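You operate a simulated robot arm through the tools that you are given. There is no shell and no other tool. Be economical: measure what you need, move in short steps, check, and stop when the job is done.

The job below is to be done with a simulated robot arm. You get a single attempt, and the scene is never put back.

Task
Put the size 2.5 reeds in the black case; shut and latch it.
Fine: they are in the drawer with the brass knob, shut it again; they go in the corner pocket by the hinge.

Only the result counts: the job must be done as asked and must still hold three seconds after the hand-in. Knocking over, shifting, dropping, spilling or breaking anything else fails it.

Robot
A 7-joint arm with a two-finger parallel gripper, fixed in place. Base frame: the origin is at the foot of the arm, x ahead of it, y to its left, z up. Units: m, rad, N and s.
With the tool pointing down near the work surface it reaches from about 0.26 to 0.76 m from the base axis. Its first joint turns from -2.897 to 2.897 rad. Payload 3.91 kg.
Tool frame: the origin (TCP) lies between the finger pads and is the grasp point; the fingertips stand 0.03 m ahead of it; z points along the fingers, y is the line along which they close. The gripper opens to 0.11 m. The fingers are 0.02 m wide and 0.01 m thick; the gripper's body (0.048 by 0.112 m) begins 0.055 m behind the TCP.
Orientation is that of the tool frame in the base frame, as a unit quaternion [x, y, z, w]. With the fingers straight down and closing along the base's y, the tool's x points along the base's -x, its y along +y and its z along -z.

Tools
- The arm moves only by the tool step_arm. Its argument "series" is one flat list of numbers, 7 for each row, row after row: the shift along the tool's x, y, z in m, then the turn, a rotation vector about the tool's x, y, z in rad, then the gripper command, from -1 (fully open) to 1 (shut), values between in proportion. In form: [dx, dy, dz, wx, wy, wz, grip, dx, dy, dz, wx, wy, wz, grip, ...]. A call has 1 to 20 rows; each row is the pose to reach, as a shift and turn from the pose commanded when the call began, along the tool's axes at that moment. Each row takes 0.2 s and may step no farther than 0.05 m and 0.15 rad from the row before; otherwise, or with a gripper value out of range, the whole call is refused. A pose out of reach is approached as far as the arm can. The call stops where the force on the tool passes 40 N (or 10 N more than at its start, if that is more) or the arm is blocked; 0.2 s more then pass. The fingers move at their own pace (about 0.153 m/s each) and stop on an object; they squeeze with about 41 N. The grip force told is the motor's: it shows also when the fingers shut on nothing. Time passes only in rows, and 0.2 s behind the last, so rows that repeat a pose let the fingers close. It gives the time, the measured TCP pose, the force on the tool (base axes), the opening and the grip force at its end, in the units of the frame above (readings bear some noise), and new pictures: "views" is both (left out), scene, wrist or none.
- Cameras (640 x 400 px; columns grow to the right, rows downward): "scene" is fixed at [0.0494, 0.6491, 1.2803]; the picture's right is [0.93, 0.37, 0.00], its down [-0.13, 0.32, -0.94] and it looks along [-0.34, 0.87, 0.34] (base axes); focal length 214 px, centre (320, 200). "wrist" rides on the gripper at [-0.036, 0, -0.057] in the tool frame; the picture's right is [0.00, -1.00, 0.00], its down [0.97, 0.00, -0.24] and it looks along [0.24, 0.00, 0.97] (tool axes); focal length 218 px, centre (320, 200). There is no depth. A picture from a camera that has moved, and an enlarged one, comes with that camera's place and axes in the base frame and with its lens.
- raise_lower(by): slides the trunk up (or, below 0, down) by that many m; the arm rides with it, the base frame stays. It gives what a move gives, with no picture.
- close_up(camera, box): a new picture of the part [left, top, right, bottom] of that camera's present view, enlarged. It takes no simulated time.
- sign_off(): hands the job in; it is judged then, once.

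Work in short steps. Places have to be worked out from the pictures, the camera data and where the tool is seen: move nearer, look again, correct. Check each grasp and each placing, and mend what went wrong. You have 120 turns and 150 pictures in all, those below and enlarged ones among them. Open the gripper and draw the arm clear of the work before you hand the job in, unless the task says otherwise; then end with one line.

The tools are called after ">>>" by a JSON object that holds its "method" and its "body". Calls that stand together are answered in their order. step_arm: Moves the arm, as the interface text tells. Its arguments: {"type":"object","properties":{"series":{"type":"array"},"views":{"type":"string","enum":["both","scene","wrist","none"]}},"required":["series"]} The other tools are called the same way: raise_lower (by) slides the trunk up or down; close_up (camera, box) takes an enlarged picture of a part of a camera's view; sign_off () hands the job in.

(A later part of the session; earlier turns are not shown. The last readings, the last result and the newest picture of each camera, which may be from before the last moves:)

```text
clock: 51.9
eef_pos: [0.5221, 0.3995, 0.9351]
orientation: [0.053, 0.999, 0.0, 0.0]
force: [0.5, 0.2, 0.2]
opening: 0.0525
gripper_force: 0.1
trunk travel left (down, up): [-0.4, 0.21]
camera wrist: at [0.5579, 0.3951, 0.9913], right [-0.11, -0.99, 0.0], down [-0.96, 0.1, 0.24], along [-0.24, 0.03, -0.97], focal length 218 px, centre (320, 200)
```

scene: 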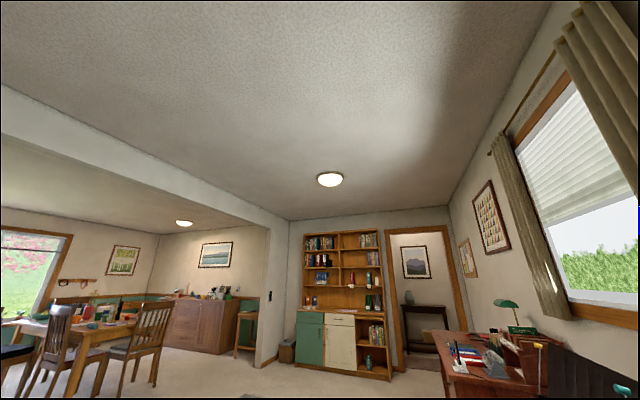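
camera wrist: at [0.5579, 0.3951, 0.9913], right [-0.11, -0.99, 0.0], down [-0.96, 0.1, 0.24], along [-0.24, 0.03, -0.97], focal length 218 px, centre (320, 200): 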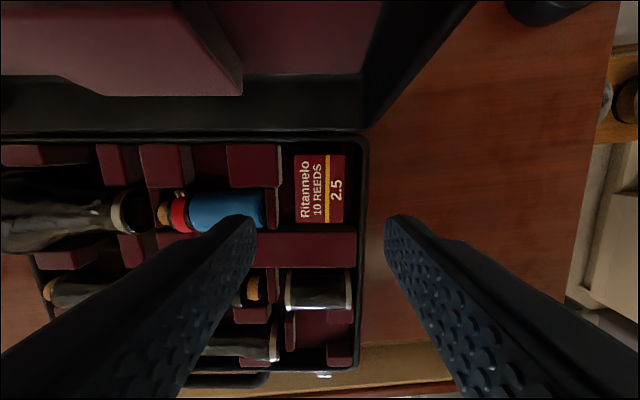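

The 2.5 box sits flat in the rear-corner pocket. Now I back away toward the front, straightening yaw.

>>> {"method": "step_arm", "body": {"series": [0.045, 0.001, -0.01, 0, 0, -0.03, 0, 0.09, 0.002, -0.015, 0, 0, -0.06, 0.5, 0.135, 0.003, -0.015, 0, 0, -0.106, 1, 0.18, 0.004, -0.015, 0, 0, -0.106, 1, 0.225, 0.005, -0.015, 0, 0, -0.106, 1, 0.27, 0.006, -0.015, 0, 0, -0.106, 1, 0.315, 0.007, -0.015, 0, 0, -0.106, 1, 0.36, 0.008, -0.015, 0, 0, -0.106, 1, 0.405, 0.009, -0.015, 0, 0, -0.106, 1, 0.45, 0.01, -0.015, 0, 0, -0.106, 1, 0.475, 0.01, -0.015, 0, 0, -0.106, 1], "views": "none"}}

>>> {"method": "step_arm", "body": {"series": [0, 0, 0, 0, -0.14, 0, 1, 0, 0, 0, 0, -0.28, 0, 1, 0, 0, 0, 0, -0.42, 0, 1, 0, 0, 0, 0, -0.56, 0, 1, 0, 0, 0, 0, -0.7, 0, 1, 0, 0, 0, 0, -0.84, 0, 1, 0, 0, 0, 0, -0.98, 0, 1, 0, 0, 0, 0, -1.1, 0, 1], "views": "wrist"}}

```text
clock: 54.2
eef_pos: [0.0519, 0.4586, 0.9494]
orientation: [0.001, 1.0, 0.0, 0.0]
force: [0.2, -0.2, 0.4]
opening: 0.0
gripper_force: 37.6
trunk travel left (down, up): [-0.4, 0.21]
```

```text
clock: 56.0
eef_pos: [0.0515, 0.4601, 0.9505]
orientation: [0.0, 0.852, 0.0, 0.524]
force: [-0.6, 0.1, 0.1]
opening: 0.0
gripper_force: 37.5
trunk travel left (down, up): [-0.4, 0.21]
camera wrist: at [0.0164, 0.4589, 1.0081], right [0.0, -1.0, 0.0], down [-0.65, 0.0, -0.76], along [0.76, 0.0, -0.65], focal length 218 px, centre (320, 200)
```

wrist: 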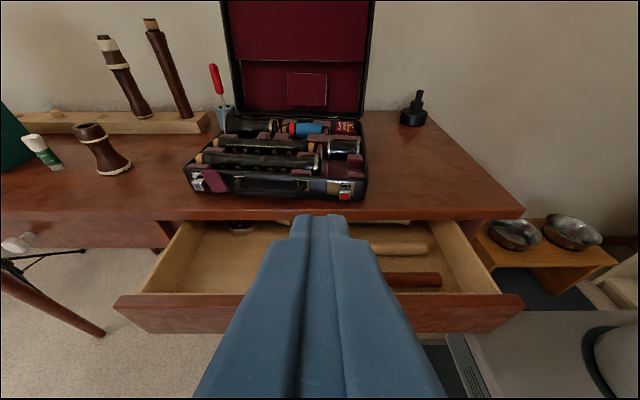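

I level the tool, back off to x≈0.02, then lower to knob height.

>>> {"method": "step_arm", "body": {"series": [0.005, 0, -0.01, 0, -0.12, 0, 1, 0.01, 0, -0.02, 0, -0.24, 0, 1, 0.015, 0, -0.025, 0, -0.36, 0, 1, 0.015, 0, -0.025, 0, -0.47, 0, 1, 0.015, 0, -0.025, 0, -0.47, 0, 1], "views": "none"}}

>>> {"method": "raise_lower", "body": {"by": -0.2}}

>>> {"method": "step_arm", "body": {"series": [0, 0, 0, 0, 0, 0, 1], "views": "wrist"}}

```text
clock: 57.2
eef_pos: [0.0818, 0.4557, 0.961]
orientation: [0.055, 0.708, -0.037, 0.703]
force: [0.2, 0.2, -0.2]
opening: 0.0
gripper_force: 37.1
trunk travel left (down, up): [-0.4, 0.21]
```

```text
clock: 59.4
eef_pos: [0.0689, 0.446, 0.9362]
orientation: [0.056, 0.706, -0.028, 0.705]
force: [0.2, 1.0, -0.1]
opening: 0.0
gripper_force: 37.7
trunk travel left (down, up): [-0.2, 0.41]
```

```text
clock: 59.8
eef_pos: [0.0685, 0.4467, 0.9351]
orientation: [0.057, 0.706, -0.029, 0.705]
force: [-0.1, -0.8, 0.3]
opening: 0.0
gripper_force: 37.1
trunk travel left (down, up): [-0.2, 0.41]
camera wrist: at [0.011, 0.4508, 0.9703], right [-0.12, -0.99, -0.04], down [-0.24, 0.07, -0.97], along [0.96, -0.1, -0.24], focal length 218 px, centre (320, 200)
```

wrist: 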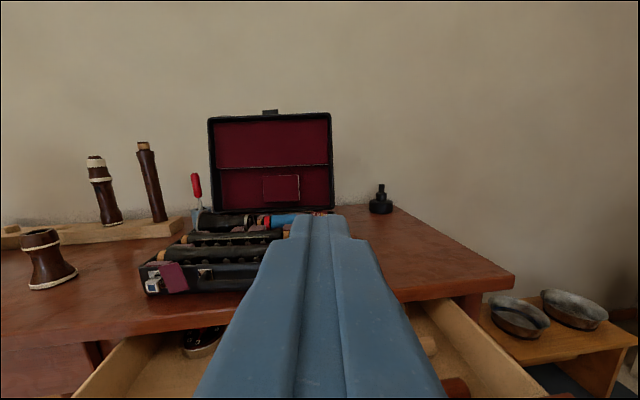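

The TCP stayed high, so I descend with the arm, to the right of the knob (y≈0.41), correcting yaw on the way; I'll push on the drawer face there.

>>> {"method": "step_arm", "body": {"series": [0.03, -0.007, 0, -0.015, 0, -0.005, 1, 0.07, -0.014, 0, -0.03, 0, -0.01, 1, 0.11, -0.02, 0, -0.05, 0, -0.02, 1, 0.15, -0.027, 0, -0.07, 0, -0.03, 1, 0.19, -0.034, 0, -0.09, 0, -0.04, 1, 0.23, -0.041, 0, -0.114, 0, -0.04, 1, 0.23, -0.048, 0, -0.114, 0, -0.04, 1], "views": "wrist"}}

```text
clock: 61.4
eef_pos: [0.0597, 0.4075, 0.6963]
orientation: [-0.005, 0.706, -0.002, 0.708]
force: [-0.4, -0.3, 0.2]
opening: 0.0
gripper_force: 37.5
trunk travel left (down, up): [-0.2, 0.41]
camera wrist: at [0.0026, 0.4071, 0.7321], right [0.0, -1.0, 0.01], down [-0.24, -0.01, -0.97], along [0.97, 0.0, -0.24], focal length 218 px, centre (320, 200)
```

wrist: 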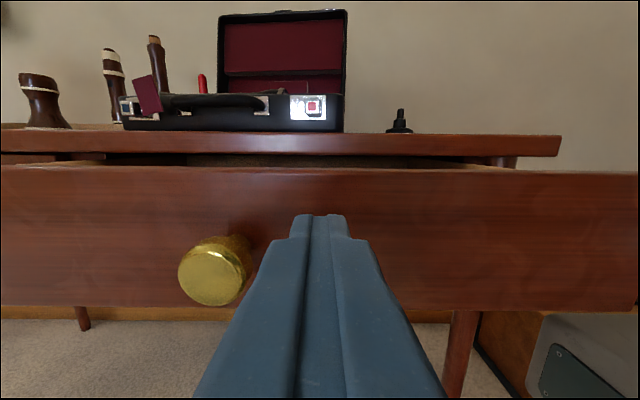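

Level and clear. Lower to z≈0.67 and push the face inward, slowing near the end.

>>> {"method": "step_arm", "body": {"series": [0.027, 0, 0, 0, 0, 0, 1, 0.027, 0, 0.02, 0, 0, 0, 1, 0.027, 0, 0.04, 0, 0, 0, 1, 0.027, 0, 0.065, 0, 0, 0, 1, 0.027, 0, 0.09, 0, 0, 0, 1, 0.027, 0, 0.115, 0, 0, 0, 1, 0.027, 0, 0.14, 0, 0, 0, 1, 0.027, 0, 0.16, 0, 0, 0, 1, 0.027, 0, 0.18, 0, 0, 0, 1], "views": "wrist"}}

```text
clock: 63.4
eef_pos: [0.1939, 0.4247, 0.666]
orientation: [-0.049, 0.702, 0.029, 0.71]
force: [-0.2, -0.9, 0.4]
opening: 0.0001
gripper_force: 37.5
trunk travel left (down, up): [-0.2, 0.41]
camera wrist: at [0.1366, 0.418, 0.7005], right [0.11, -0.99, 0.03], down [-0.23, -0.05, -0.97], along [0.97, 0.1, -0.23], focal length 218 px, centre (320, 200)
```

wrist: 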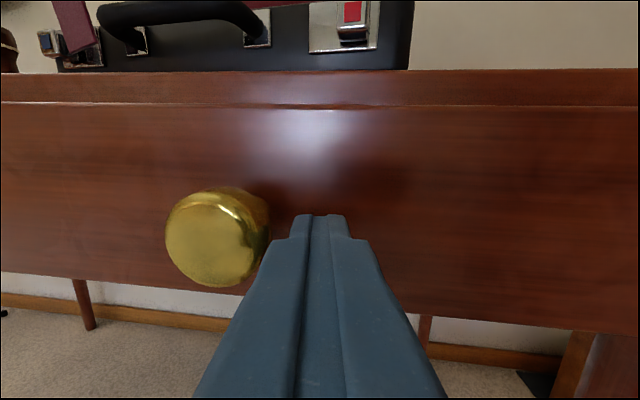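

The pose lags its command a bit; let it settle and look at numbers.

>>> {"method": "step_arm", "body": {"series": [0, 0, 0, 0, 0, 0, 1, 0, 0, 0, 0, 0, 0, 1], "views": "none"}}

```text
clock: 64.0
eef_pos: [0.1941, 0.4227, 0.6666]
orientation: [-0.049, 0.702, 0.031, 0.71]
force: [-0.6, 0.3, -1.1]
opening: 0.0001
gripper_force: 37.8
trunk travel left (down, up): [-0.2, 0.41]
```

Settled with a slight yaw. I back off 6 cm, straighten, and shift in line with the knob to push on its centre instead.

>>> {"method": "step_arm", "body": {"series": [0, 0, -0.03, 0, 0, 0, 1, 0, 0, -0.065, 0, 0, 0, 1, 0, 0.02, -0.065, 0.05, 0, 0.015, 1, 0, 0.043, -0.065, 0.11, 0, 0.03, 1, 0, 0.043, -0.065, 0.11, 0, 0.03, 1], "views": "wrist"}}

```text
clock: 65.2
eef_pos: [0.1233, 0.4599, 0.6633]
orientation: [0.0, 0.703, 0.002, 0.711]
force: [0.6, 0.6, 0.3]
opening: 0.0
gripper_force: 37.5
trunk travel left (down, up): [-0.2, 0.41]
camera wrist: at [0.0666, 0.4591, 0.6984], right [0.0, -1.0, 0.0], down [-0.23, 0.0, -0.97], along [0.97, 0.0, -0.23], focal length 218 px, centre (320, 200)
```

wrist: 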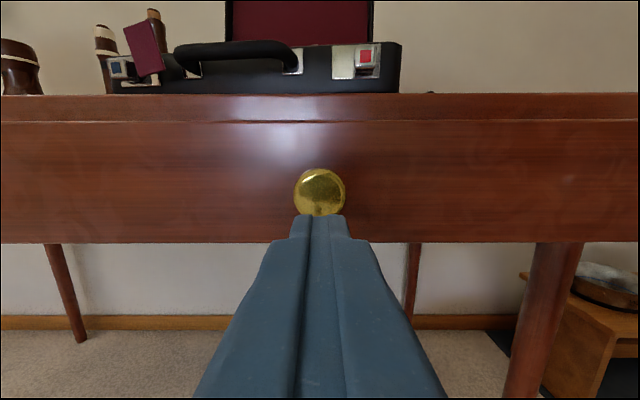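

Lined up with the knob (z≈0.67). Push it in slowly.

>>> {"method": "step_arm", "body": {"series": [-0.007, 0, 0.02, 0, 0, 0, 1, -0.007, 0, 0.04, 0, 0, 0, 1, -0.007, 0, 0.055, 0, 0, 0, 1, -0.007, 0, 0.07, 0, 0, 0, 1, -0.007, 0, 0.085, 0, 0, 0, 1, -0.007, 0, 0.1, 0, 0, 0, 1, -0.007, 0, 0.112, 0, 0, 0, 1, -0.007, 0, 0.122, 0, 0, 0, 1, -0.007, 0, 0.13, 0, 0, 0, 1], "views": "wrist"}}

```text
clock: 67.1
eef_pos: [0.2374, 0.463, 0.6699]
orientation: [-0.003, 0.704, 0.004, 0.71]
force: [-34.8, -11.7, 5.7]
opening: 0.0
gripper_force: 38.2
trunk travel left (down, up): [-0.2, 0.41]
stopped in row 9: the force on the tool passed its limit (the readings are from after the stop); the commanded pose is now the measured one
camera wrist: at [0.1813, 0.4614, 0.7063], right [0.01, -1.0, 0.0], down [-0.23, 0.0, -0.97], along [0.97, 0.01, -0.23], focal length 218 px, centre (320, 200)
```

wrist: 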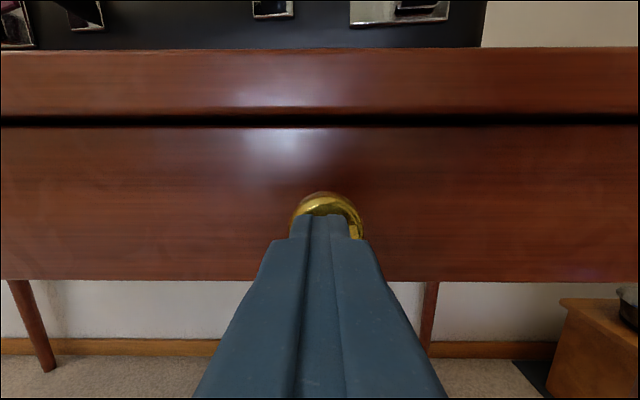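

Firm stop; it looks closed. I back off to the earlier viewpoint to compare.

>>> {"method": "step_arm", "body": {"series": [0, 0, -0.04, 0, 0, 0, 1, 0, 0, -0.08, 0, 0, 0, 1, 0.01, 0, -0.112, 0, 0, 0, 1, 0.01, 0, -0.112, 0, 0, 0, 1], "views": "wrist"}}

>>> {"method": "close_up", "body": {"camera": "wrist", "box": [80, 0, 420, 100]}}

```text
clock: 68.1
eef_pos: [0.1324, 0.461, 0.6586]
orientation: [-0.002, 0.705, 0.003, 0.71]
force: [0.3, -0.5, 0.4]
opening: 0.0
gripper_force: 37.7
trunk travel left (down, up): [-0.2, 0.41]
camera wrist: at [0.0745, 0.4606, 0.6946], right [0.01, -1.0, 0.0], down [-0.23, 0.0, -0.97], along [0.97, 0.01, -0.23], focal length 218 px, centre (320, 200)
```

wrist: 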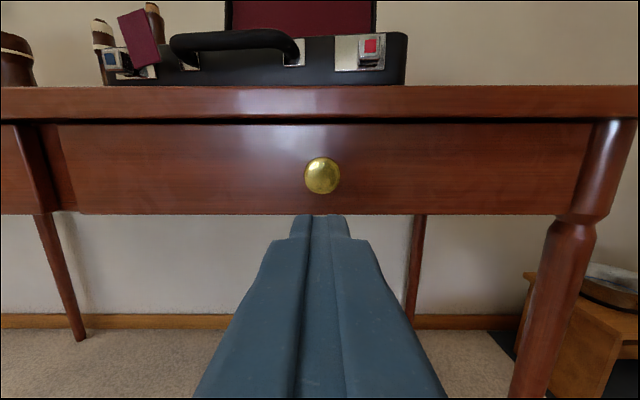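

```text
1.88 times, centred on (250, 50) of wrist
camera zoom: at [0.0745, 0.4606, 0.6946], right [0.01, -1.0, 0.0], down [-0.23, 0.0, -0.97], along [0.97, 0.01, -0.23], focal length 411 px, centre (452, 482)
```

zoom: 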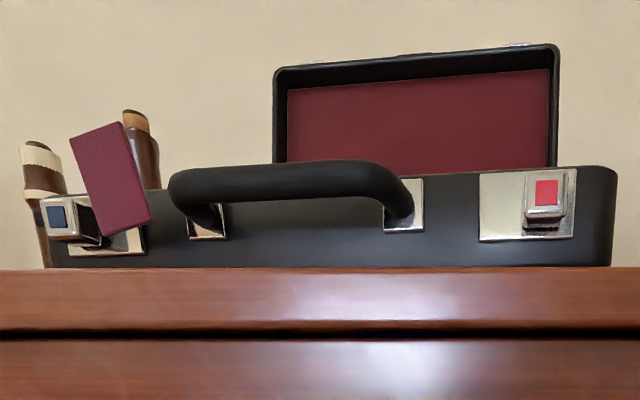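

Drawer is fully shut, matching the first view. Now a closer look at the latches and that burgundy flap from above the front.

>>> {"method": "step_arm", "body": {"series": [-0.04, 0, 0, 0, 0, 0, 1, -0.08, 0.01, 0, 0, 0, 0, 1, -0.12, 0.03, 0, 0, 0.12, 0, 1, -0.16, 0.06, 0, 0, 0.25, 0, 1, -0.2, 0.09, 0, 0, 0.38, 0, 1, -0.24, 0.11, 0, 0, 0.5, 0, 1, -0.26, 0.13, 0, 0, 0.6, 0, 1, -0.26, 0.13, 0, 0, 0.6, 0, 1], "views": "wrist"}}

>>> {"method": "close_up", "body": {"camera": "wrist", "box": [200, 80, 440, 230]}}

```text
clock: 69.9
eef_pos: [0.129, 0.5913, 0.9197]
orientation: [-0.003, 0.883, 0.002, 0.469]
force: [0.2, -0.7, 1.1]
opening: 0.0001
gripper_force: 37.9
trunk travel left (down, up): [-0.2, 0.41]
camera wrist: at [0.1021, 0.5897, 0.9809], right [0.01, -1.0, 0.0], down [-0.74, -0.01, -0.67], along [0.67, 0.0, -0.74], focal length 218 px, centre (320, 200)
```

wrist: 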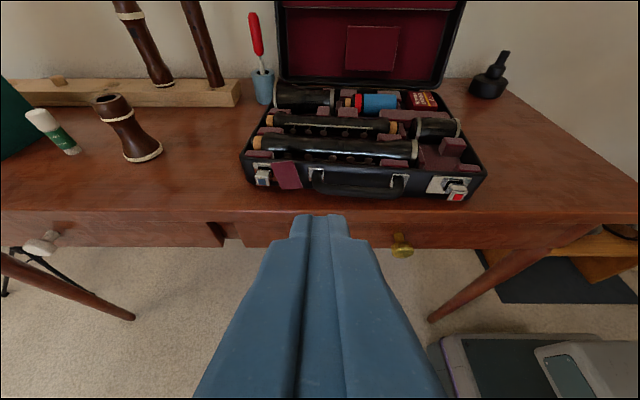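

```text
2.67 times, centred on (320, 155) of wrist
camera zoom: at [0.1021, 0.5897, 0.9809], right [0.01, -1.0, 0.0], down [-0.74, -0.01, -0.67], along [0.67, 0.0, -0.74], focal length 582 px, centre (320, 320)
```

zoom: 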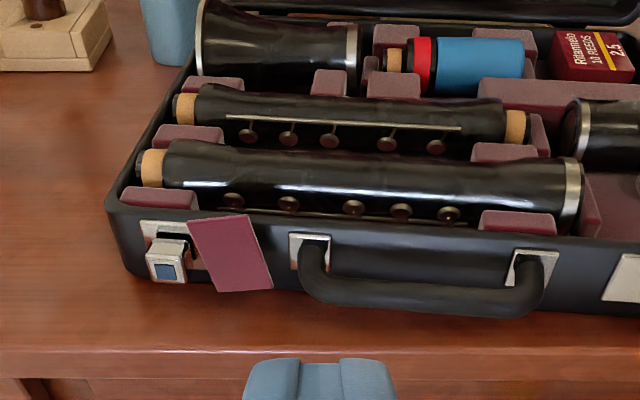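

I move closer to inspect the left latch and flap.

>>> {"method": "step_arm", "body": {"series": [0, 0.02, 0.03, 0, 0.08, 0, 1, -0.02, 0.04, 0.05, 0, 0.16, 0, 1, -0.02, 0.04, 0.06, 0, 0.16, 0, 1], "views": "wrist"}}

>>> {"method": "close_up", "body": {"camera": "wrist", "box": [240, 70, 400, 230]}}

```text
clock: 70.7
eef_pos: [0.1912, 0.6311, 0.9019]
orientation: [-0.004, 0.918, 0.003, 0.397]
force: [-1.2, 0.0, -0.4]
opening: 0.0001
gripper_force: 37.1
trunk travel left (down, up): [-0.2, 0.41]
camera wrist: at [0.1735, 0.6309, 0.9672], right [0.01, -1.0, 0.0], down [-0.84, -0.01, -0.54], along [0.54, 0.0, -0.84], focal length 218 px, centre (320, 200)
```

wrist: 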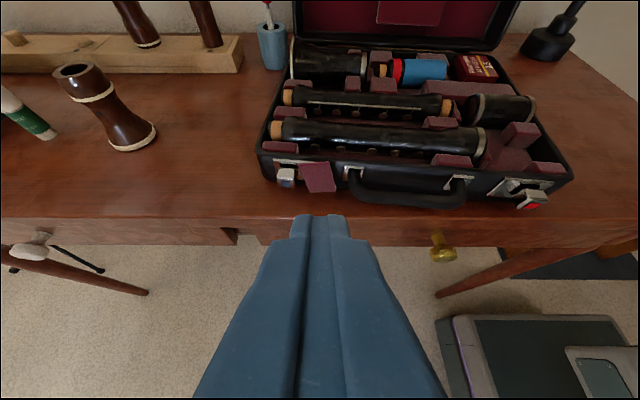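

```text
2.50 times, centred on (320, 150) of wrist
camera zoom: at [0.1735, 0.6309, 0.9672], right [0.01, -1.0, 0.0], down [-0.84, -0.01, -0.54], along [0.54, 0.0, -0.84], focal length 546 px, centre (320, 325)
```

zoom: 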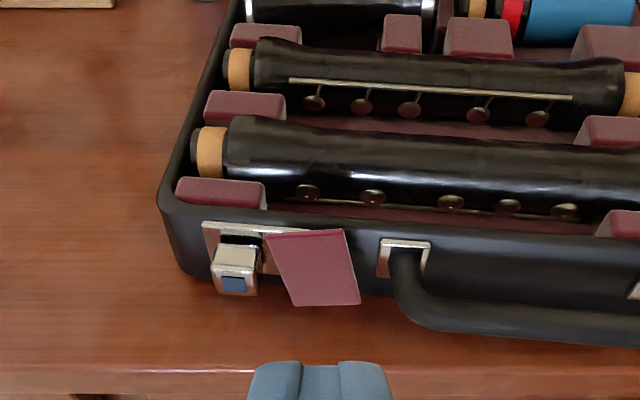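

Flap is a tag hanging in front of the case by the left hasp. To close the lid (free edge near x 0.645–0.685, z 1.06) I plan to straddle its top edge with open fingers and carry it down in an arc. First raise the trunk for reach.

>>> {"method": "raise_lower", "body": {"by": 0.3}}

```text
clock: 73.7
eef_pos: [0.1903, 0.6316, 1.2033]
orientation: [-0.003, 0.918, 0.002, 0.397]
force: [0.8, 0.1, 0.4]
opening: 0.0001
gripper_force: 37.7
trunk travel left (down, up): [-0.5, 0.11]
```

TCP rose properly. Return the tool to pointing down above the desk at about (0.40, 0.45, 1.22), gripper opening.

>>> {"method": "step_arm", "body": {"series": [-0.022, -0.026, 0.02, 0, 0.12, 0, -1, -0.044, -0.052, 0.04, 0, 0.24, 0, -1, -0.066, -0.078, 0.06, 0, 0.36, 0, -1, -0.089, -0.104, 0.08, 0, 0.48, 0, -1, -0.111, -0.13, 0.1, 0, 0.6, 0, -1, -0.133, -0.155, 0.12, 0, 0.72, 0, -1, -0.156, -0.18, 0.142, 0, 0.816, 0, -1, -0.156, -0.18, 0.142, 0, 0.816, 0, -1], "views": "none"}}

>>> {"method": "step_arm", "body": {"series": [0, 0, 0, 0, 0, 0.14, -1, 0, 0, 0, 0, 0, 0.28, -1, 0, 0, 0, 0, 0, 0.42, -1, 0, 0, 0, 0, 0, 0.56, -1, 0, 0, 0, 0, 0, 0.7, -1, 0, 0, 0, 0, 0, 0.84, -1, 0, 0, 0, 0, 0, 0.98, -1, 0, 0, 0, 0, 0, 1.12, -1, 0, 0, 0, 0, 0, 1.26, -1, 0, 0, 0, 0, 0, 1.4, -1, 0, 0, 0, 0, 0, 1.54, -1, 0, 0, 0, 0, 0, 1.67, -1, 0, 0, 0, 0, 0, 1.67, -1], "views": "wrist"}}

```text
clock: 75.5
eef_pos: [0.4016, 0.4526, 1.218]
orientation: [-0.005, 1.0, 0.001, 0.0]
force: [0.3, -0.6, -0.4]
opening: 0.1099
gripper_force: 0.1
trunk travel left (down, up): [-0.5, 0.11]
```

```text
clock: 78.3
eef_pos: [0.4025, 0.4523, 1.218]
orientation: [0.74, 0.673, 0.001, 0.0]
force: [-0.5, -0.4, 0.2]
opening: 0.11
gripper_force: 0.1
trunk travel left (down, up): [-0.5, 0.11]
camera wrist: at [0.3982, 0.4161, 1.2753], right [-1.0, 0.09, 0.0], down [0.09, 0.97, 0.24], along [0.02, 0.24, -0.97], focal length 218 px, centre (320, 200)
```

wrist: 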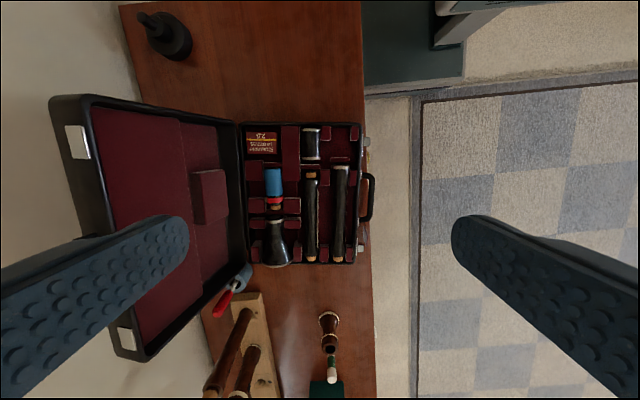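

Very clear: lid catches are on its front wall, the free edge at about x 0.62 (rim) to 0.665 (back), z≈1.045. I move above it with the tool pitched 20° forward, fingers open to straddle the edge at y≈0.42.

>>> {"method": "step_arm", "body": {"series": [-0.003, 0.04, 0.01, -0.07, 0, 0, -1, -0.006, 0.08, 0.02, -0.14, 0, 0, -1, -0.009, 0.12, 0.035, -0.21, 0, 0, -1, -0.012, 0.16, 0.05, -0.28, 0, 0, -1, -0.013, 0.1995, 0.063, -0.35, 0, 0, -1, -0.013, 0.1995, 0.063, -0.35, 0, 0, -1], "views": "wrist"}}

```text
clock: 79.7
eef_pos: [0.5992, 0.4209, 1.1568]
orientation: [0.728, 0.663, 0.118, 0.129]
force: [-0.2, 1.0, 0.6]
opening: 0.1099
gripper_force: 0.1
trunk travel left (down, up): [-0.5, 0.11]
camera wrist: at [0.5755, 0.3867, 1.2092], right [-0.93, 0.09, -0.34], down [0.01, 0.97, 0.23], along [0.35, 0.21, -0.91], focal length 218 px, centre (320, 200)
```

wrist: 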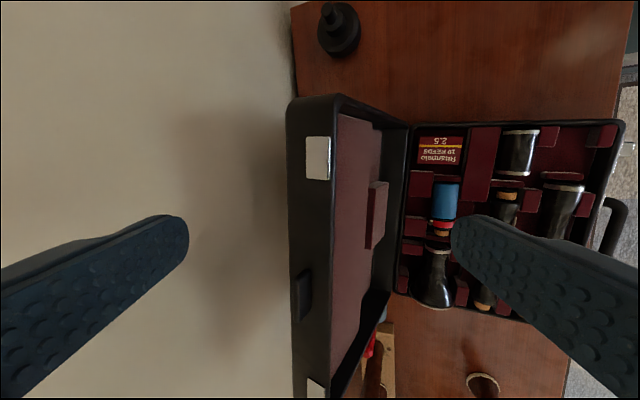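

The lid edge is centred between the fingers. Advance along the tool to straddle it.

>>> {"method": "step_arm", "body": {"series": [0, 0, 0.03, 0, 0, 0, -1, 0, 0, 0.06, 0, 0, 0, -1, 0, 0, 0.08, 0, 0, 0, -1, 0, 0, 0.1, 0, 0, 0, -1, 0, 0, 0.112, 0, 0, 0, -1], "views": "wrist"}}

```text
clock: 80.9
eef_pos: [0.6372, 0.4194, 1.0507]
orientation: [0.728, 0.662, 0.119, 0.129]
force: [-0.1, 0.1, -0.5]
opening: 0.1098
gripper_force: 0.1
trunk travel left (down, up): [-0.5, 0.11]
camera wrist: at [0.6146, 0.3833, 1.1038], right [-0.94, 0.09, -0.34], down [0.01, 0.97, 0.23], along [0.35, 0.21, -0.91], focal length 218 px, centre (320, 200)
```

wrist: 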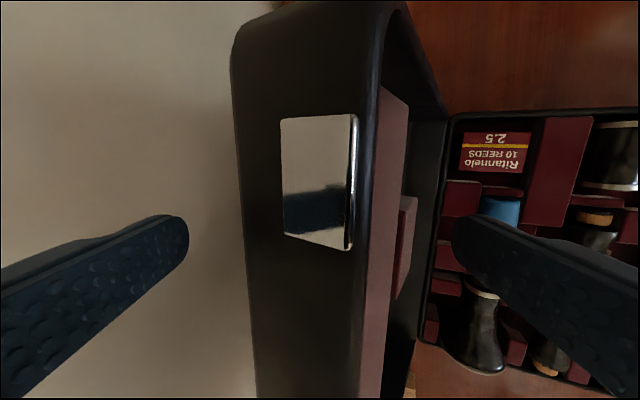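

The edge is straddled; tips are ~1 cm past it. I go 2 cm deeper and start the arc, bringing the lid past vertical.

>>> {"method": "step_arm", "body": {"series": [0, 0, 0.018, 0, 0, 0, -1, 0, -0.0129, 0.0141, 0, 0, 0, -1, 0, -0.027, 0.005, -0.05, 0, 0, -1, 0, -0.042, -0.0039, -0.105, 0, 0, -1, 0, -0.057, -0.01, -0.157, 0, 0, -1, 0, -0.0732, -0.0175, -0.209, 0, 0, -1], "views": "wrist"}}

```text
clock: 82.3
eef_pos: [0.5618, 0.4255, 1.0427]
orientation: [0.711, 0.647, 0.187, 0.204]
force: [0.3, 0.3, 0.6]
opening: 0.1104
gripper_force: 0.1
trunk travel left (down, up): [-0.5, 0.11]
camera wrist: at [0.5284, 0.3916, 1.0899], right [-0.84, 0.08, -0.53], down [-0.04, 0.98, 0.2], along [0.54, 0.19, -0.82], focal length 218 px, centre (320, 200)
```

wrist: 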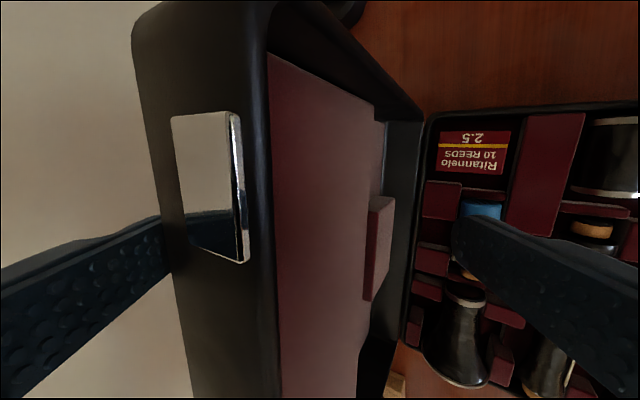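

The back finger is pushing the lid forward. Continue the arc.

>>> {"method": "step_arm", "body": {"series": [0, -0.015, -0.008, -0.05, 0, 0, -1, 0, -0.0305, -0.0156, -0.105, 0, 0, -1, 0, -0.046, -0.022, -0.157, 0, 0, -1, 0, -0.0625, -0.0268, -0.209, 0, 0, -1], "views": "wrist"}}

```text
clock: 83.3
eef_pos: [0.4949, 0.4323, 1.0311]
orientation: [0.686, 0.624, 0.254, 0.276]
force: [-1.5, 0.0, -0.1]
opening: 0.1101
gripper_force: 0.1
trunk travel left (down, up): [-0.5, 0.11]
camera wrist: at [0.4529, 0.3992, 1.0721], right [-0.72, 0.07, -0.7], down [-0.08, 0.98, 0.17], along [0.69, 0.18, -0.7], focal length 218 px, centre (320, 200)
```

wrist: 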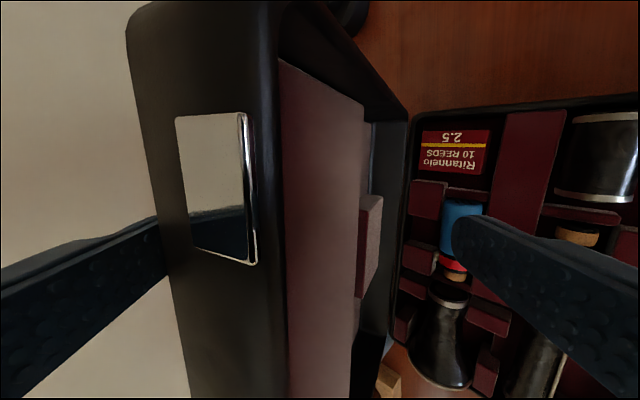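

The lid follows the back finger without falling (stiff hinge). Continue.

>>> {"method": "step_arm", "body": {"series": [0, -0.0155, -0.007, -0.05, 0, 0, -1, 0, -0.0313, -0.0135, -0.105, 0, 0, -1, 0, -0.0475, -0.018, -0.157, 0, 0, -1, 0, -0.0642, -0.0225, -0.209, 0, 0, -1, 0, -0.081, -0.025, -0.261, 0, 0, -1, 0, -0.0979, -0.0269, -0.314, 0, 0, -1], "views": "wrist"}}

```text
clock: 84.7
eef_pos: [0.4358, 0.4168, 0.9873]
orientation: [0.657, 0.554, 0.337, 0.383]
force: [0.3, -0.1, -2.6]
opening: 0.11
gripper_force: 0.1
trunk travel left (down, up): [-0.5, 0.11]
camera wrist: at [0.3801, 0.3881, 1.0133], right [-0.47, 0.09, -0.88], down [-0.05, 0.99, 0.13], along [0.88, 0.11, -0.46], focal length 218 px, centre (320, 200)
```

wrist: 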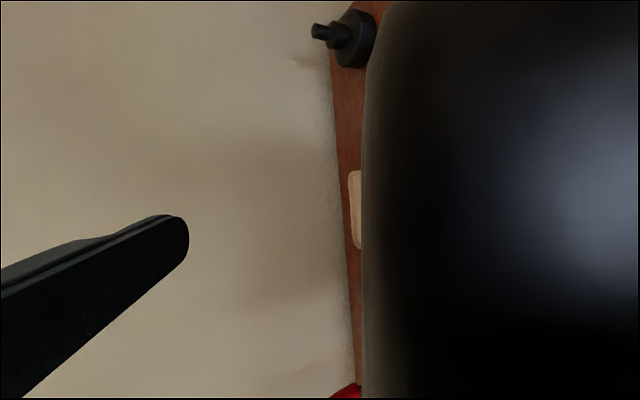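

The lid has tipped onto the lower finger and sits deep between the fingers. I draw the hand back 2 cm along its axis to see.

>>> {"method": "step_arm", "body": {"series": [0, 0, -0.01, 0, 0, 0, -1, 0, 0, -0.02, 0, 0, 0, -1], "views": "wrist"}}

```text
clock: 85.3
eef_pos: [0.4407, 0.3992, 0.9962]
orientation: [0.673, 0.537, 0.326, 0.392]
force: [0.2, 0.6, -2.5]
opening: 0.1098
gripper_force: 0.0
trunk travel left (down, up): [-0.5, 0.11]
camera wrist: at [0.3831, 0.3738, 1.0229], right [-0.47, 0.12, -0.88], down [0.0, 0.99, 0.13], along [0.88, 0.06, -0.46], focal length 218 px, centre (320, 200)
```

wrist: 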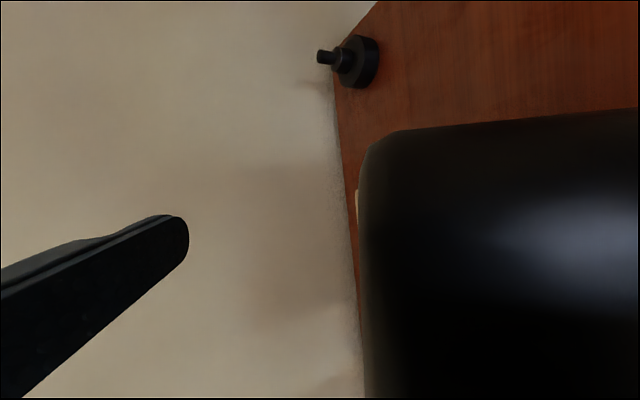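

The lower finger is caught inside the lid's front wall, so the hand must go down with the lid. I move down-forward along the lid's arc and correct the yaw partly.

>>> {"method": "step_arm", "body": {"series": [0.01, -0.012, 0.012, 0, 0.03, -0.015, -1, 0.02, -0.025, 0.024, 0, 0.06, -0.03, -1, 0.03, -0.038, 0.036, 0, 0.09, -0.05, -1], "views": "wrist"}}

```text
clock: 86.1
eef_pos: [0.4324, 0.4498, 0.9468]
orientation: [0.625, 0.589, 0.359, 0.366]
force: [-5.0, -2.6, 2.1]
opening: 0.1102
gripper_force: 0.0
trunk travel left (down, up): [-0.5, 0.11]
camera wrist: at [0.381, 0.4156, 0.9734], right [-0.47, 0.04, -0.88], down [-0.16, 0.98, 0.13], along [0.86, 0.21, -0.46], focal length 218 px, centre (320, 200)
```

wrist: 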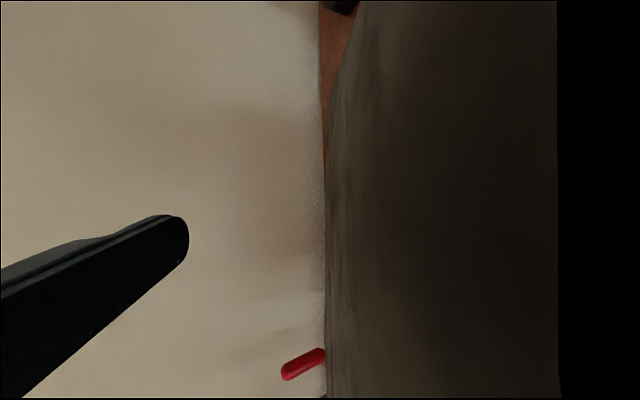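

Lid now rests at roughly 30° on the lower finger. I try sliding the finger out straight back along its axis.

>>> {"method": "step_arm", "body": {"series": [0, 0, -0.015, 0, 0, 0, -1, 0, 0, -0.03, 0, 0, 0, -1, 0, 0, -0.045, 0, 0, 0, -1], "views": "wrist"}}

```text
clock: 86.8
eef_pos: [0.4434, 0.4202, 0.9628]
orientation: [0.655, 0.558, 0.339, 0.381]
force: [-6.9, -4.9, 2.7]
opening: 0.1102
gripper_force: 0.0
trunk travel left (down, up): [-0.5, 0.11]
stopped in row 3: the arm was blocked; the commanded pose is now the measured one
camera wrist: at [0.3888, 0.3902, 0.9896], right [-0.47, 0.08, -0.88], down [-0.07, 0.99, 0.13], along [0.88, 0.12, -0.46], focal length 218 px, centre (320, 200)
```

wrist: 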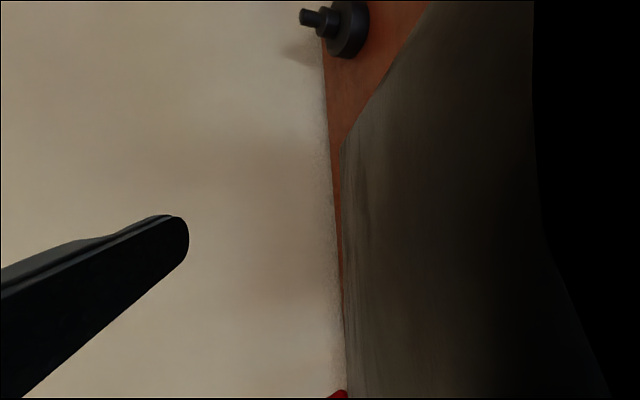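

Retreat along the axis is blocked by an arm limit, but sideways motion toward −y is free. I slide the finger out past the lid's right end, slightly lowering as I go.

>>> {"method": "step_arm", "body": {"series": [-0.02, -0.005, 0, 0, 0, 0, -1, -0.04, -0.01, 0, 0, 0, 0, -1, -0.06, -0.015, 0, 0, 0, 0, -1], "views": "wrist"}}

```text
clock: 87.6
eef_pos: [0.4472, 0.3426, 0.9506]
orientation: [0.662, 0.543, 0.331, 0.397]
force: [-11.1, 13.0, 13.7]
opening: 0.1094
gripper_force: 0.1
trunk travel left (down, up): [-0.5, 0.11]
camera wrist: at [0.3911, 0.3159, 0.976], right [-0.46, 0.1, -0.88], down [-0.02, 0.99, 0.12], along [0.89, 0.07, -0.45], focal length 218 px, centre (320, 200)
```

wrist: 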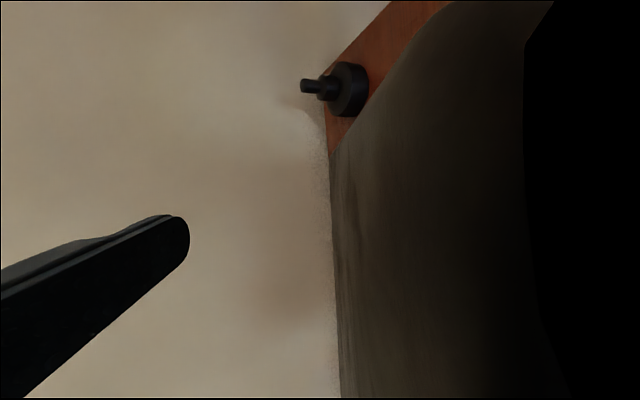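

The case itself is being dragged (about 7 cm toward −y), so I stop that. Safest is to reopen the lid with the same finger (up and back), then free the hand and close it another way.

>>> {"method": "step_arm", "body": {"series": [0.02, 0.01, -0.005, 0, 0, 0, -1, 0.025, 0.03, -0.01, 0.05, 0, 0, -1, 0.025, 0.05, -0.015, 0.1, 0, 0, -1, 0.027, 0.07, -0.015, 0.15, 0, 0, -1, 0.03, 0.09, -0.012, 0.2, 0, 0, -1], "views": "wrist"}}

```text
clock: 88.8
eef_pos: [0.4673, 0.3858, 1.0359]
orientation: [0.687, 0.591, 0.283, 0.313]
force: [0.0, -0.7, -0.7]
opening: 0.1099
gripper_force: 0.0
trunk travel left (down, up): [-0.5, 0.11]
camera wrist: at [0.4174, 0.3557, 1.0713], right [-0.64, 0.1, -0.77], down [-0.05, 0.98, 0.17], along [0.77, 0.14, -0.62], focal length 218 px, centre (320, 200)
```

wrist: 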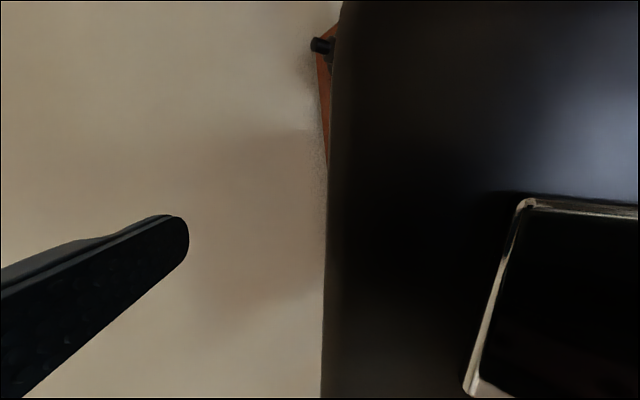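

Lid is rising on the finger (its catch plate is visible). Continue swinging it back open.

>>> {"method": "step_arm", "body": {"series": [0.004, 0.03, 0.01, 0.08, 0, 0, -1, 0.008, 0.059, 0.03, 0.16, 0, 0, -1, 0.012, 0.082, 0.056, 0.26, 0, 0, -1, 0.016, 0.104, 0.083, 0.36, 0, 0, -1, 0.018, 0.118, 0.108, 0.44, 0, 0, -1, 0.02, 0.13, 0.128, 0.5, 0, 0, -1], "views": "wrist"}}

```text
clock: 90.2
eef_pos: [0.6474, 0.3822, 1.0509]
orientation: [0.743, 0.643, 0.127, 0.133]
force: [1.2, -1.7, 0.8]
opening: 0.1099
gripper_force: 0.0
trunk travel left (down, up): [-0.5, 0.11]
camera wrist: at [0.6212, 0.347, 1.1034], right [-0.92, 0.14, -0.36], down [0.05, 0.97, 0.24], along [0.38, 0.2, -0.9], focal length 218 px, centre (320, 200)
```

wrist: 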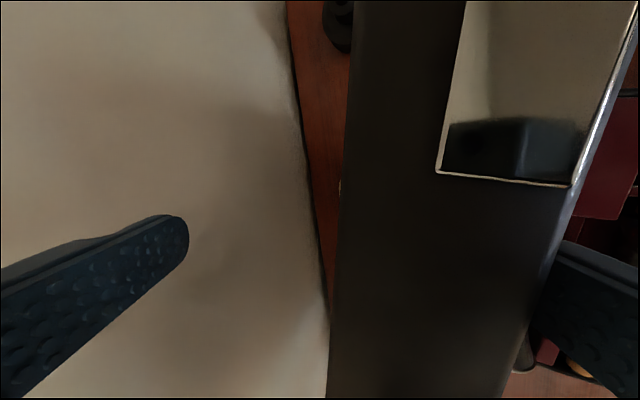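

Lid is near vertical against the front finger. Push it a bit further so it leans back.

>>> {"method": "step_arm", "body": {"series": [0, 0.015, 0, 0.03, 0, 0, -1, 0, 0.03, 0, 0.06, 0, 0, -1, 0, 0.042, 0, 0.1, 0, 0, -1], "views": "wrist"}}

```text
clock: 91.0
eef_pos: [0.6879, 0.3734, 1.0668]
orientation: [0.751, 0.647, 0.095, 0.096]
force: [-0.7, 0.2, -0.6]
opening: 0.1101
gripper_force: 0.4
trunk travel left (down, up): [-0.5, 0.11]
camera wrist: at [0.667, 0.3383, 1.1203], right [-0.95, 0.14, -0.27], down [0.08, 0.97, 0.25], along [0.29, 0.22, -0.93], focal length 218 px, centre (320, 200)
```

wrist: 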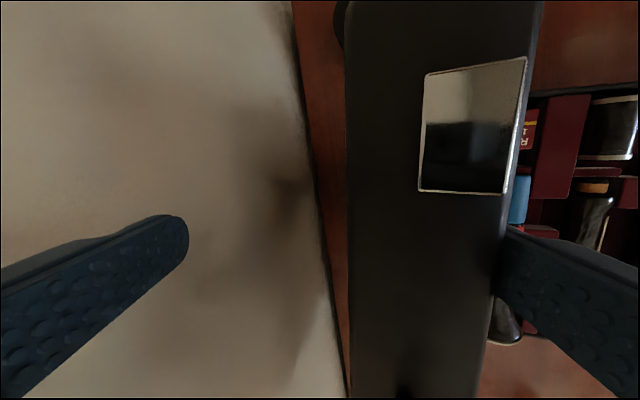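

Withdraw upward slowly and see whether the lid stays.

>>> {"method": "step_arm", "body": {"series": [0, 0, -0.03, 0, 0, 0, -1, 0, -0.01, -0.06, 0, 0, 0, -1, 0, -0.03, -0.09, 0, 0, 0, -1, 0, -0.06, -0.12, 0, 0, 0, -1, 0, -0.1, -0.13, 0.05, 0, 0, -1, 0, -0.14, -0.14, 0.1, 0, 0, -1], "views": "wrist"}}

```text
clock: 92.4
eef_pos: [0.5138, 0.3965, 1.1633]
orientation: [0.753, 0.652, 0.062, 0.058]
force: [0.0, 0.0, 0.6]
opening: 0.1101
gripper_force: 0.1
trunk travel left (down, up): [-0.5, 0.11]
camera wrist: at [0.499, 0.3613, 1.2188], right [-0.98, 0.14, -0.17], down [0.1, 0.96, 0.25], along [0.2, 0.23, -0.95], focal length 218 px, centre (320, 200)
```

wrist: 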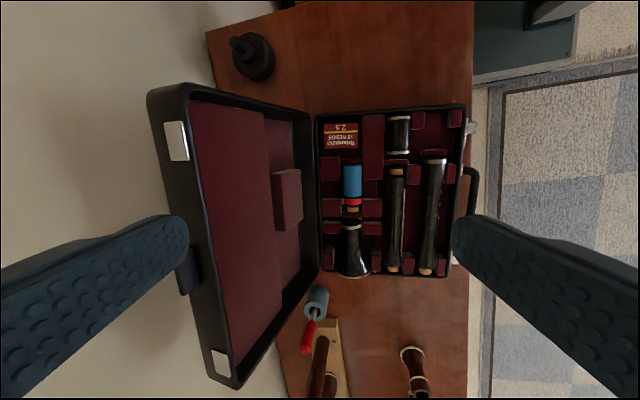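

Lid stays open; contents are in place (case translated ~5 cm right). This time I'll push from behind with closed fingers only, so nothing gets caught beneath. First move over and behind the lid's top edge.

>>> {"method": "step_arm", "body": {"series": [0.001, 0.035, 0, 0, 0, 0, 1, 0.001, 0.075, 0.005, 0, 0, 0, 1, 0.002, 0.115, 0.02, 0, 0, 0, 1, 0.003, 0.15, 0.035, 0, 0, 0, 1, 0.003, 0.172, 0.055, 0, 0, 0, 1, 0.003, 0.172, 0.055, 0, 0, 0, 1], "views": "wrist"}}

```text
clock: 93.8
eef_pos: [0.6595, 0.3669, 1.1312]
orientation: [0.753, 0.653, 0.062, 0.059]
force: [0.3, 0.9, -1.5]
opening: 0.0
gripper_force: 38.0
out of reach, approached as far as the arm can: row 4, 5, 6
trunk travel left (down, up): [-0.5, 0.11]
camera wrist: at [0.6442, 0.3321, 1.186], right [-0.98, 0.14, -0.17], down [0.1, 0.96, 0.25], along [0.2, 0.23, -0.95], focal length 218 px, centre (320, 200)
```

wrist: 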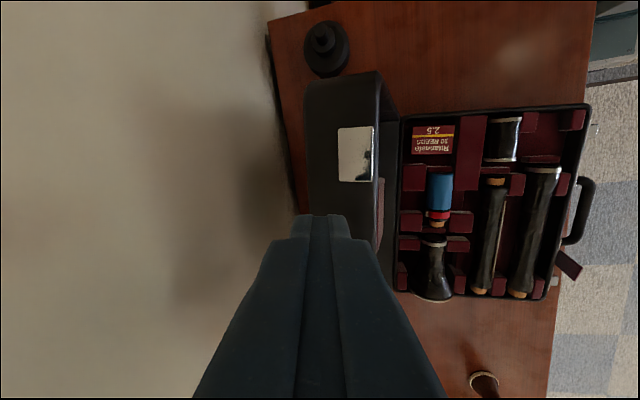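

Too far at this pitch. I pitch the tool to ~30° forward to gain reach, then advance along it behind the lid.

>>> {"method": "step_arm", "body": {"series": [0, -0.004, -0.006, -0.12, 0, 0, 1, 0, -0.008, -0.012, -0.24, 0, 0, 1, 0, -0.012, -0.016, -0.35, 0, 0, 1, 0, -0.012, -0.016, -0.35, 0, 0, 1], "views": "wrist"}}

```text
clock: 94.8
eef_pos: [0.6456, 0.3706, 1.1471]
orientation: [0.731, 0.631, 0.175, 0.189]
force: [0.1, 0.2, 0.3]
opening: 0.0
gripper_force: 37.6
trunk travel left (down, up): [-0.5, 0.11]
camera wrist: at [0.6122, 0.3375, 1.1946], right [-0.86, 0.13, -0.5], down [0.02, 0.97, 0.22], along [0.51, 0.18, -0.84], focal length 218 px, centre (320, 200)
```

wrist: 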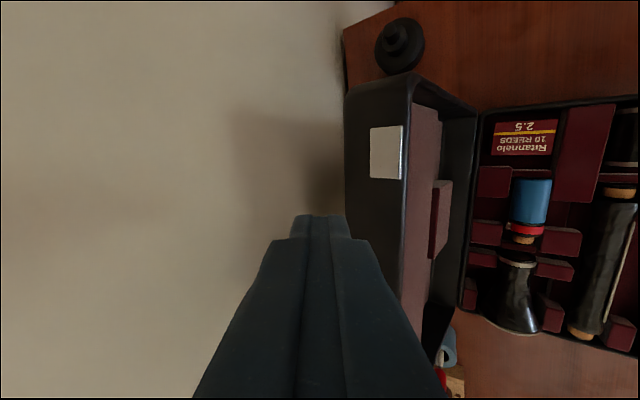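

The fingers line up just behind the lid's back edge. Advance 10 cm along the tool with 1 cm extra offset behind.

>>> {"method": "step_arm", "body": {"series": [0, 0.01, 0.02, 0, 0, 0, 1, 0, 0.012, 0.05, 0, 0, 0, 1, 0, 0.012, 0.08, 0, 0, 0, 1, 0, 0.012, 0.1, 0, 0, 0, 1, 0, 0.012, 0.1, 0, 0, 0, 1], "views": "wrist"}}

```text
clock: 96.0
eef_pos: [0.7057, 0.3643, 1.0647]
orientation: [0.731, 0.632, 0.175, 0.188]
force: [0.5, 0.4, 0.6]
opening: 0.0
gripper_force: 37.7
trunk travel left (down, up): [-0.5, 0.11]
camera wrist: at [0.6723, 0.3312, 1.1133], right [-0.86, 0.13, -0.5], down [0.02, 0.97, 0.23], along [0.51, 0.18, -0.84], focal length 218 px, centre (320, 200)
```

wrist: 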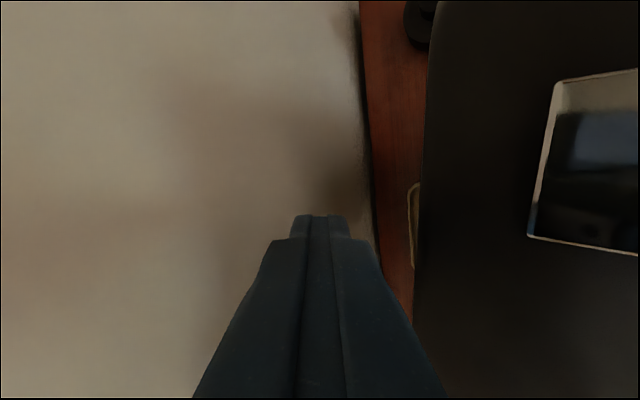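

Fingers are behind the lid. Pull forward along the lid's arc toward ~75°.

>>> {"method": "step_arm", "body": {"series": [0, -0.025, 0, 0, 0, 0, 1, 0, -0.049, -0.005, 0, 0, 0, 1, 0, -0.067, -0.015, 0, 0, 0, 1, 0, -0.085, -0.026, 0, 0, 0, 1, 0, -0.101, -0.038, 0, 0, 0, 1, 0, -0.117, -0.05, 0, 0, 0, 1], "views": "wrist"}}

```text
clock: 96.6
eef_pos: [0.6737, 0.3729, 1.0612]
orientation: [0.729, 0.629, 0.19, 0.193]
force: [5.2, 0.8, 10.7]
opening: 0.0
gripper_force: 37.2
trunk travel left (down, up): [-0.5, 0.11]
stopped in row 2: the force on the tool passed its limit (the readings are from after the stop); the commanded pose is now the measured one
camera wrist: at [0.6393, 0.3399, 1.1084], right [-0.84, 0.13, -0.52], down [0.01, 0.97, 0.24], along [0.54, 0.2, -0.82], focal length 218 px, centre (320, 200)
```

wrist: 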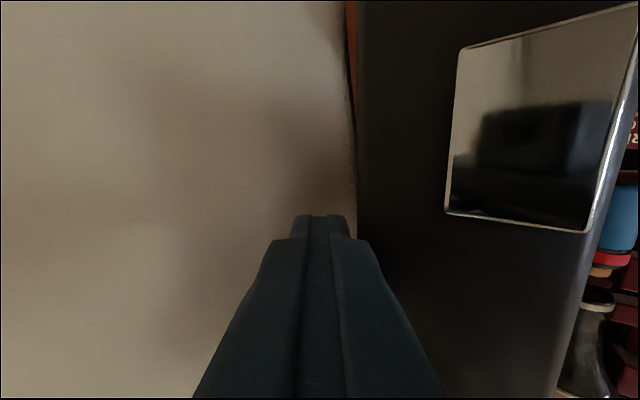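

The hand body touched the lid's top edge. I back out 1.5 cm along the tool and pull more slowly.

>>> {"method": "step_arm", "body": {"series": [0, 0.005, -0.01, 0, 0, 0, 1, 0, 0.005, -0.018, 0, 0, 0, 1, 0, -0.01, -0.02, 0, 0, 0, 1, 0, -0.025, -0.026, 0, 0, 0, 1, 0, -0.04, -0.033, 0, 0, 0, 1], "views": "wrist"}}

```text
clock: 97.6
eef_pos: [0.6474, 0.381, 1.0799]
orientation: [0.726, 0.629, 0.196, 0.196]
force: [4.1, 1.1, 6.3]
opening: 0.0001
gripper_force: 38.0
trunk travel left (down, up): [-0.5, 0.11]
stopped in row 4: the force on the tool passed its limit (the readings are from after the stop); the commanded pose is now the measured one
camera wrist: at [0.6117, 0.3477, 1.126], right [-0.84, 0.13, -0.53], down [0.0, 0.97, 0.24], along [0.55, 0.2, -0.81], focal length 218 px, centre (320, 200)
```

wrist: 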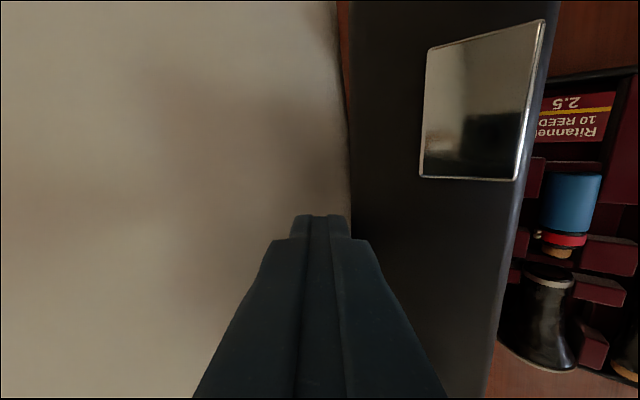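

Contact is with the lid's back; stops look like impact at speed. Push much slower.

>>> {"method": "step_arm", "body": {"series": [0, -0.004, -0.004, 0, 0, 0, 1, 0, -0.008, -0.008, 0, 0, 0, 1, 0, -0.012, -0.011, 0, 0, 0, 1, 0, -0.016, -0.014, 0, 0, 0, 1, 0, -0.02, -0.017, 0, 0, 0, 1, 0, -0.024, -0.02, 0, 0, 0, 1, 0, -0.028, -0.022, 0, 0, 0, 1, 0, -0.032, -0.024, 0, 0, 0, 1], "views": "wrist"}}

```text
clock: 99.4
eef_pos: [0.6064, 0.3878, 1.082]
orientation: [0.727, 0.628, 0.196, 0.195]
force: [0.7, -2.4, 0.7]
opening: 0.0
gripper_force: 38.1
trunk travel left (down, up): [-0.5, 0.11]
camera wrist: at [0.5707, 0.3528, 1.1278], right [-0.84, 0.13, -0.53], down [0.0, 0.97, 0.24], along [0.55, 0.2, -0.81], focal length 218 px, centre (320, 200)
```

wrist: 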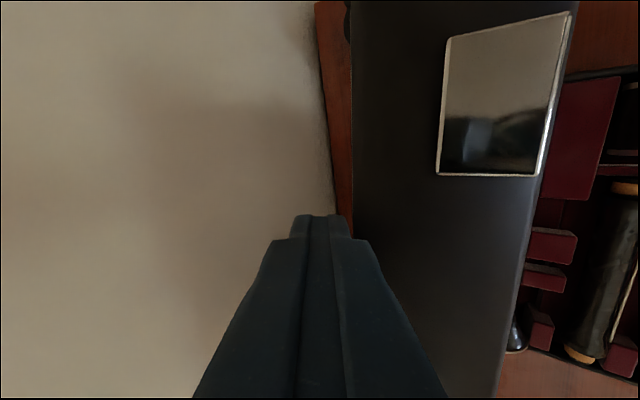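

It works. Continue slowly.

>>> {"method": "step_arm", "body": {"series": [0, -0.007, -0.004, 0, 0, 0, 1, 0, -0.014, -0.008, 0, 0, 0, 1, 0, -0.021, -0.011, 0, 0, 0, 1, 0, -0.028, -0.015, 0, 0, 0, 1, 0, -0.035, -0.018, 0, 0, 0, 1, 0, -0.042, -0.021, 0, 0, 0, 1, 0, -0.049, -0.024, 0, 0, 0, 1, 0, -0.056, -0.027, 0, 0, 0, 1, 0, -0.063, -0.031, 0, 0, 0, 1], "views": "wrist"}}

```text
clock: 101.4
eef_pos: [0.5373, 0.3943, 1.075]
orientation: [0.728, 0.628, 0.195, 0.195]
force: [0.2, 0.1, 0.4]
opening: 0.0
gripper_force: 38.1
trunk travel left (down, up): [-0.5, 0.11]
camera wrist: at [0.5016, 0.3618, 1.1215], right [-0.84, 0.13, -0.53], down [0.0, 0.97, 0.24], along [0.55, 0.2, -0.81], focal length 218 px, centre (320, 200)
```

wrist: 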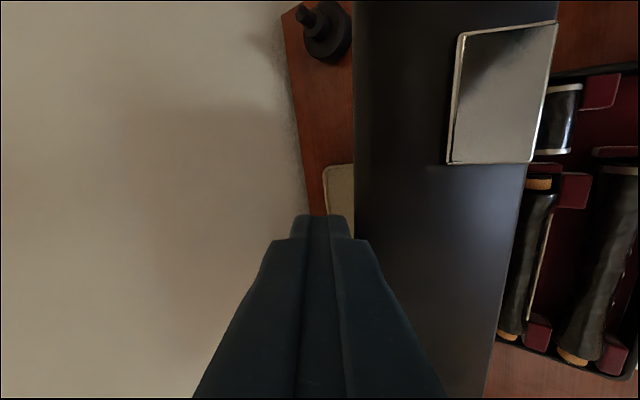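

Still in contact at ~72°. Continue.

>>> {"method": "step_arm", "body": {"series": [0, -0.008, -0.003, 0, 0, 0, 1, 0, -0.016, -0.005, 0, 0, 0, 1, 0, -0.024, -0.007, 0, 0, 0, 1, 0, -0.032, -0.008, 0, 0, 0, 1, 0, -0.04, -0.009, 0, 0, 0, 1, 0, -0.048, -0.01, 0, 0, 0, 1, 0, -0.056, -0.01, 0, 0, 0, 1], "views": "wrist"}}

```text
clock: 103.0
eef_pos: [0.4851, 0.4034, 1.0537]
orientation: [0.727, 0.628, 0.196, 0.196]
force: [-0.4, 0.8, -0.1]
opening: 0.0
gripper_force: 37.7
trunk travel left (down, up): [-0.5, 0.11]
camera wrist: at [0.4493, 0.3702, 1.1001], right [-0.84, 0.13, -0.53], down [0.0, 0.97, 0.24], along [0.55, 0.2, -0.81], focal length 218 px, centre (320, 200)
```

wrist: 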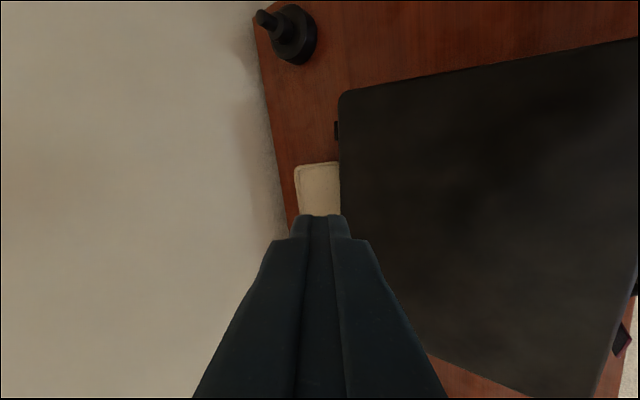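

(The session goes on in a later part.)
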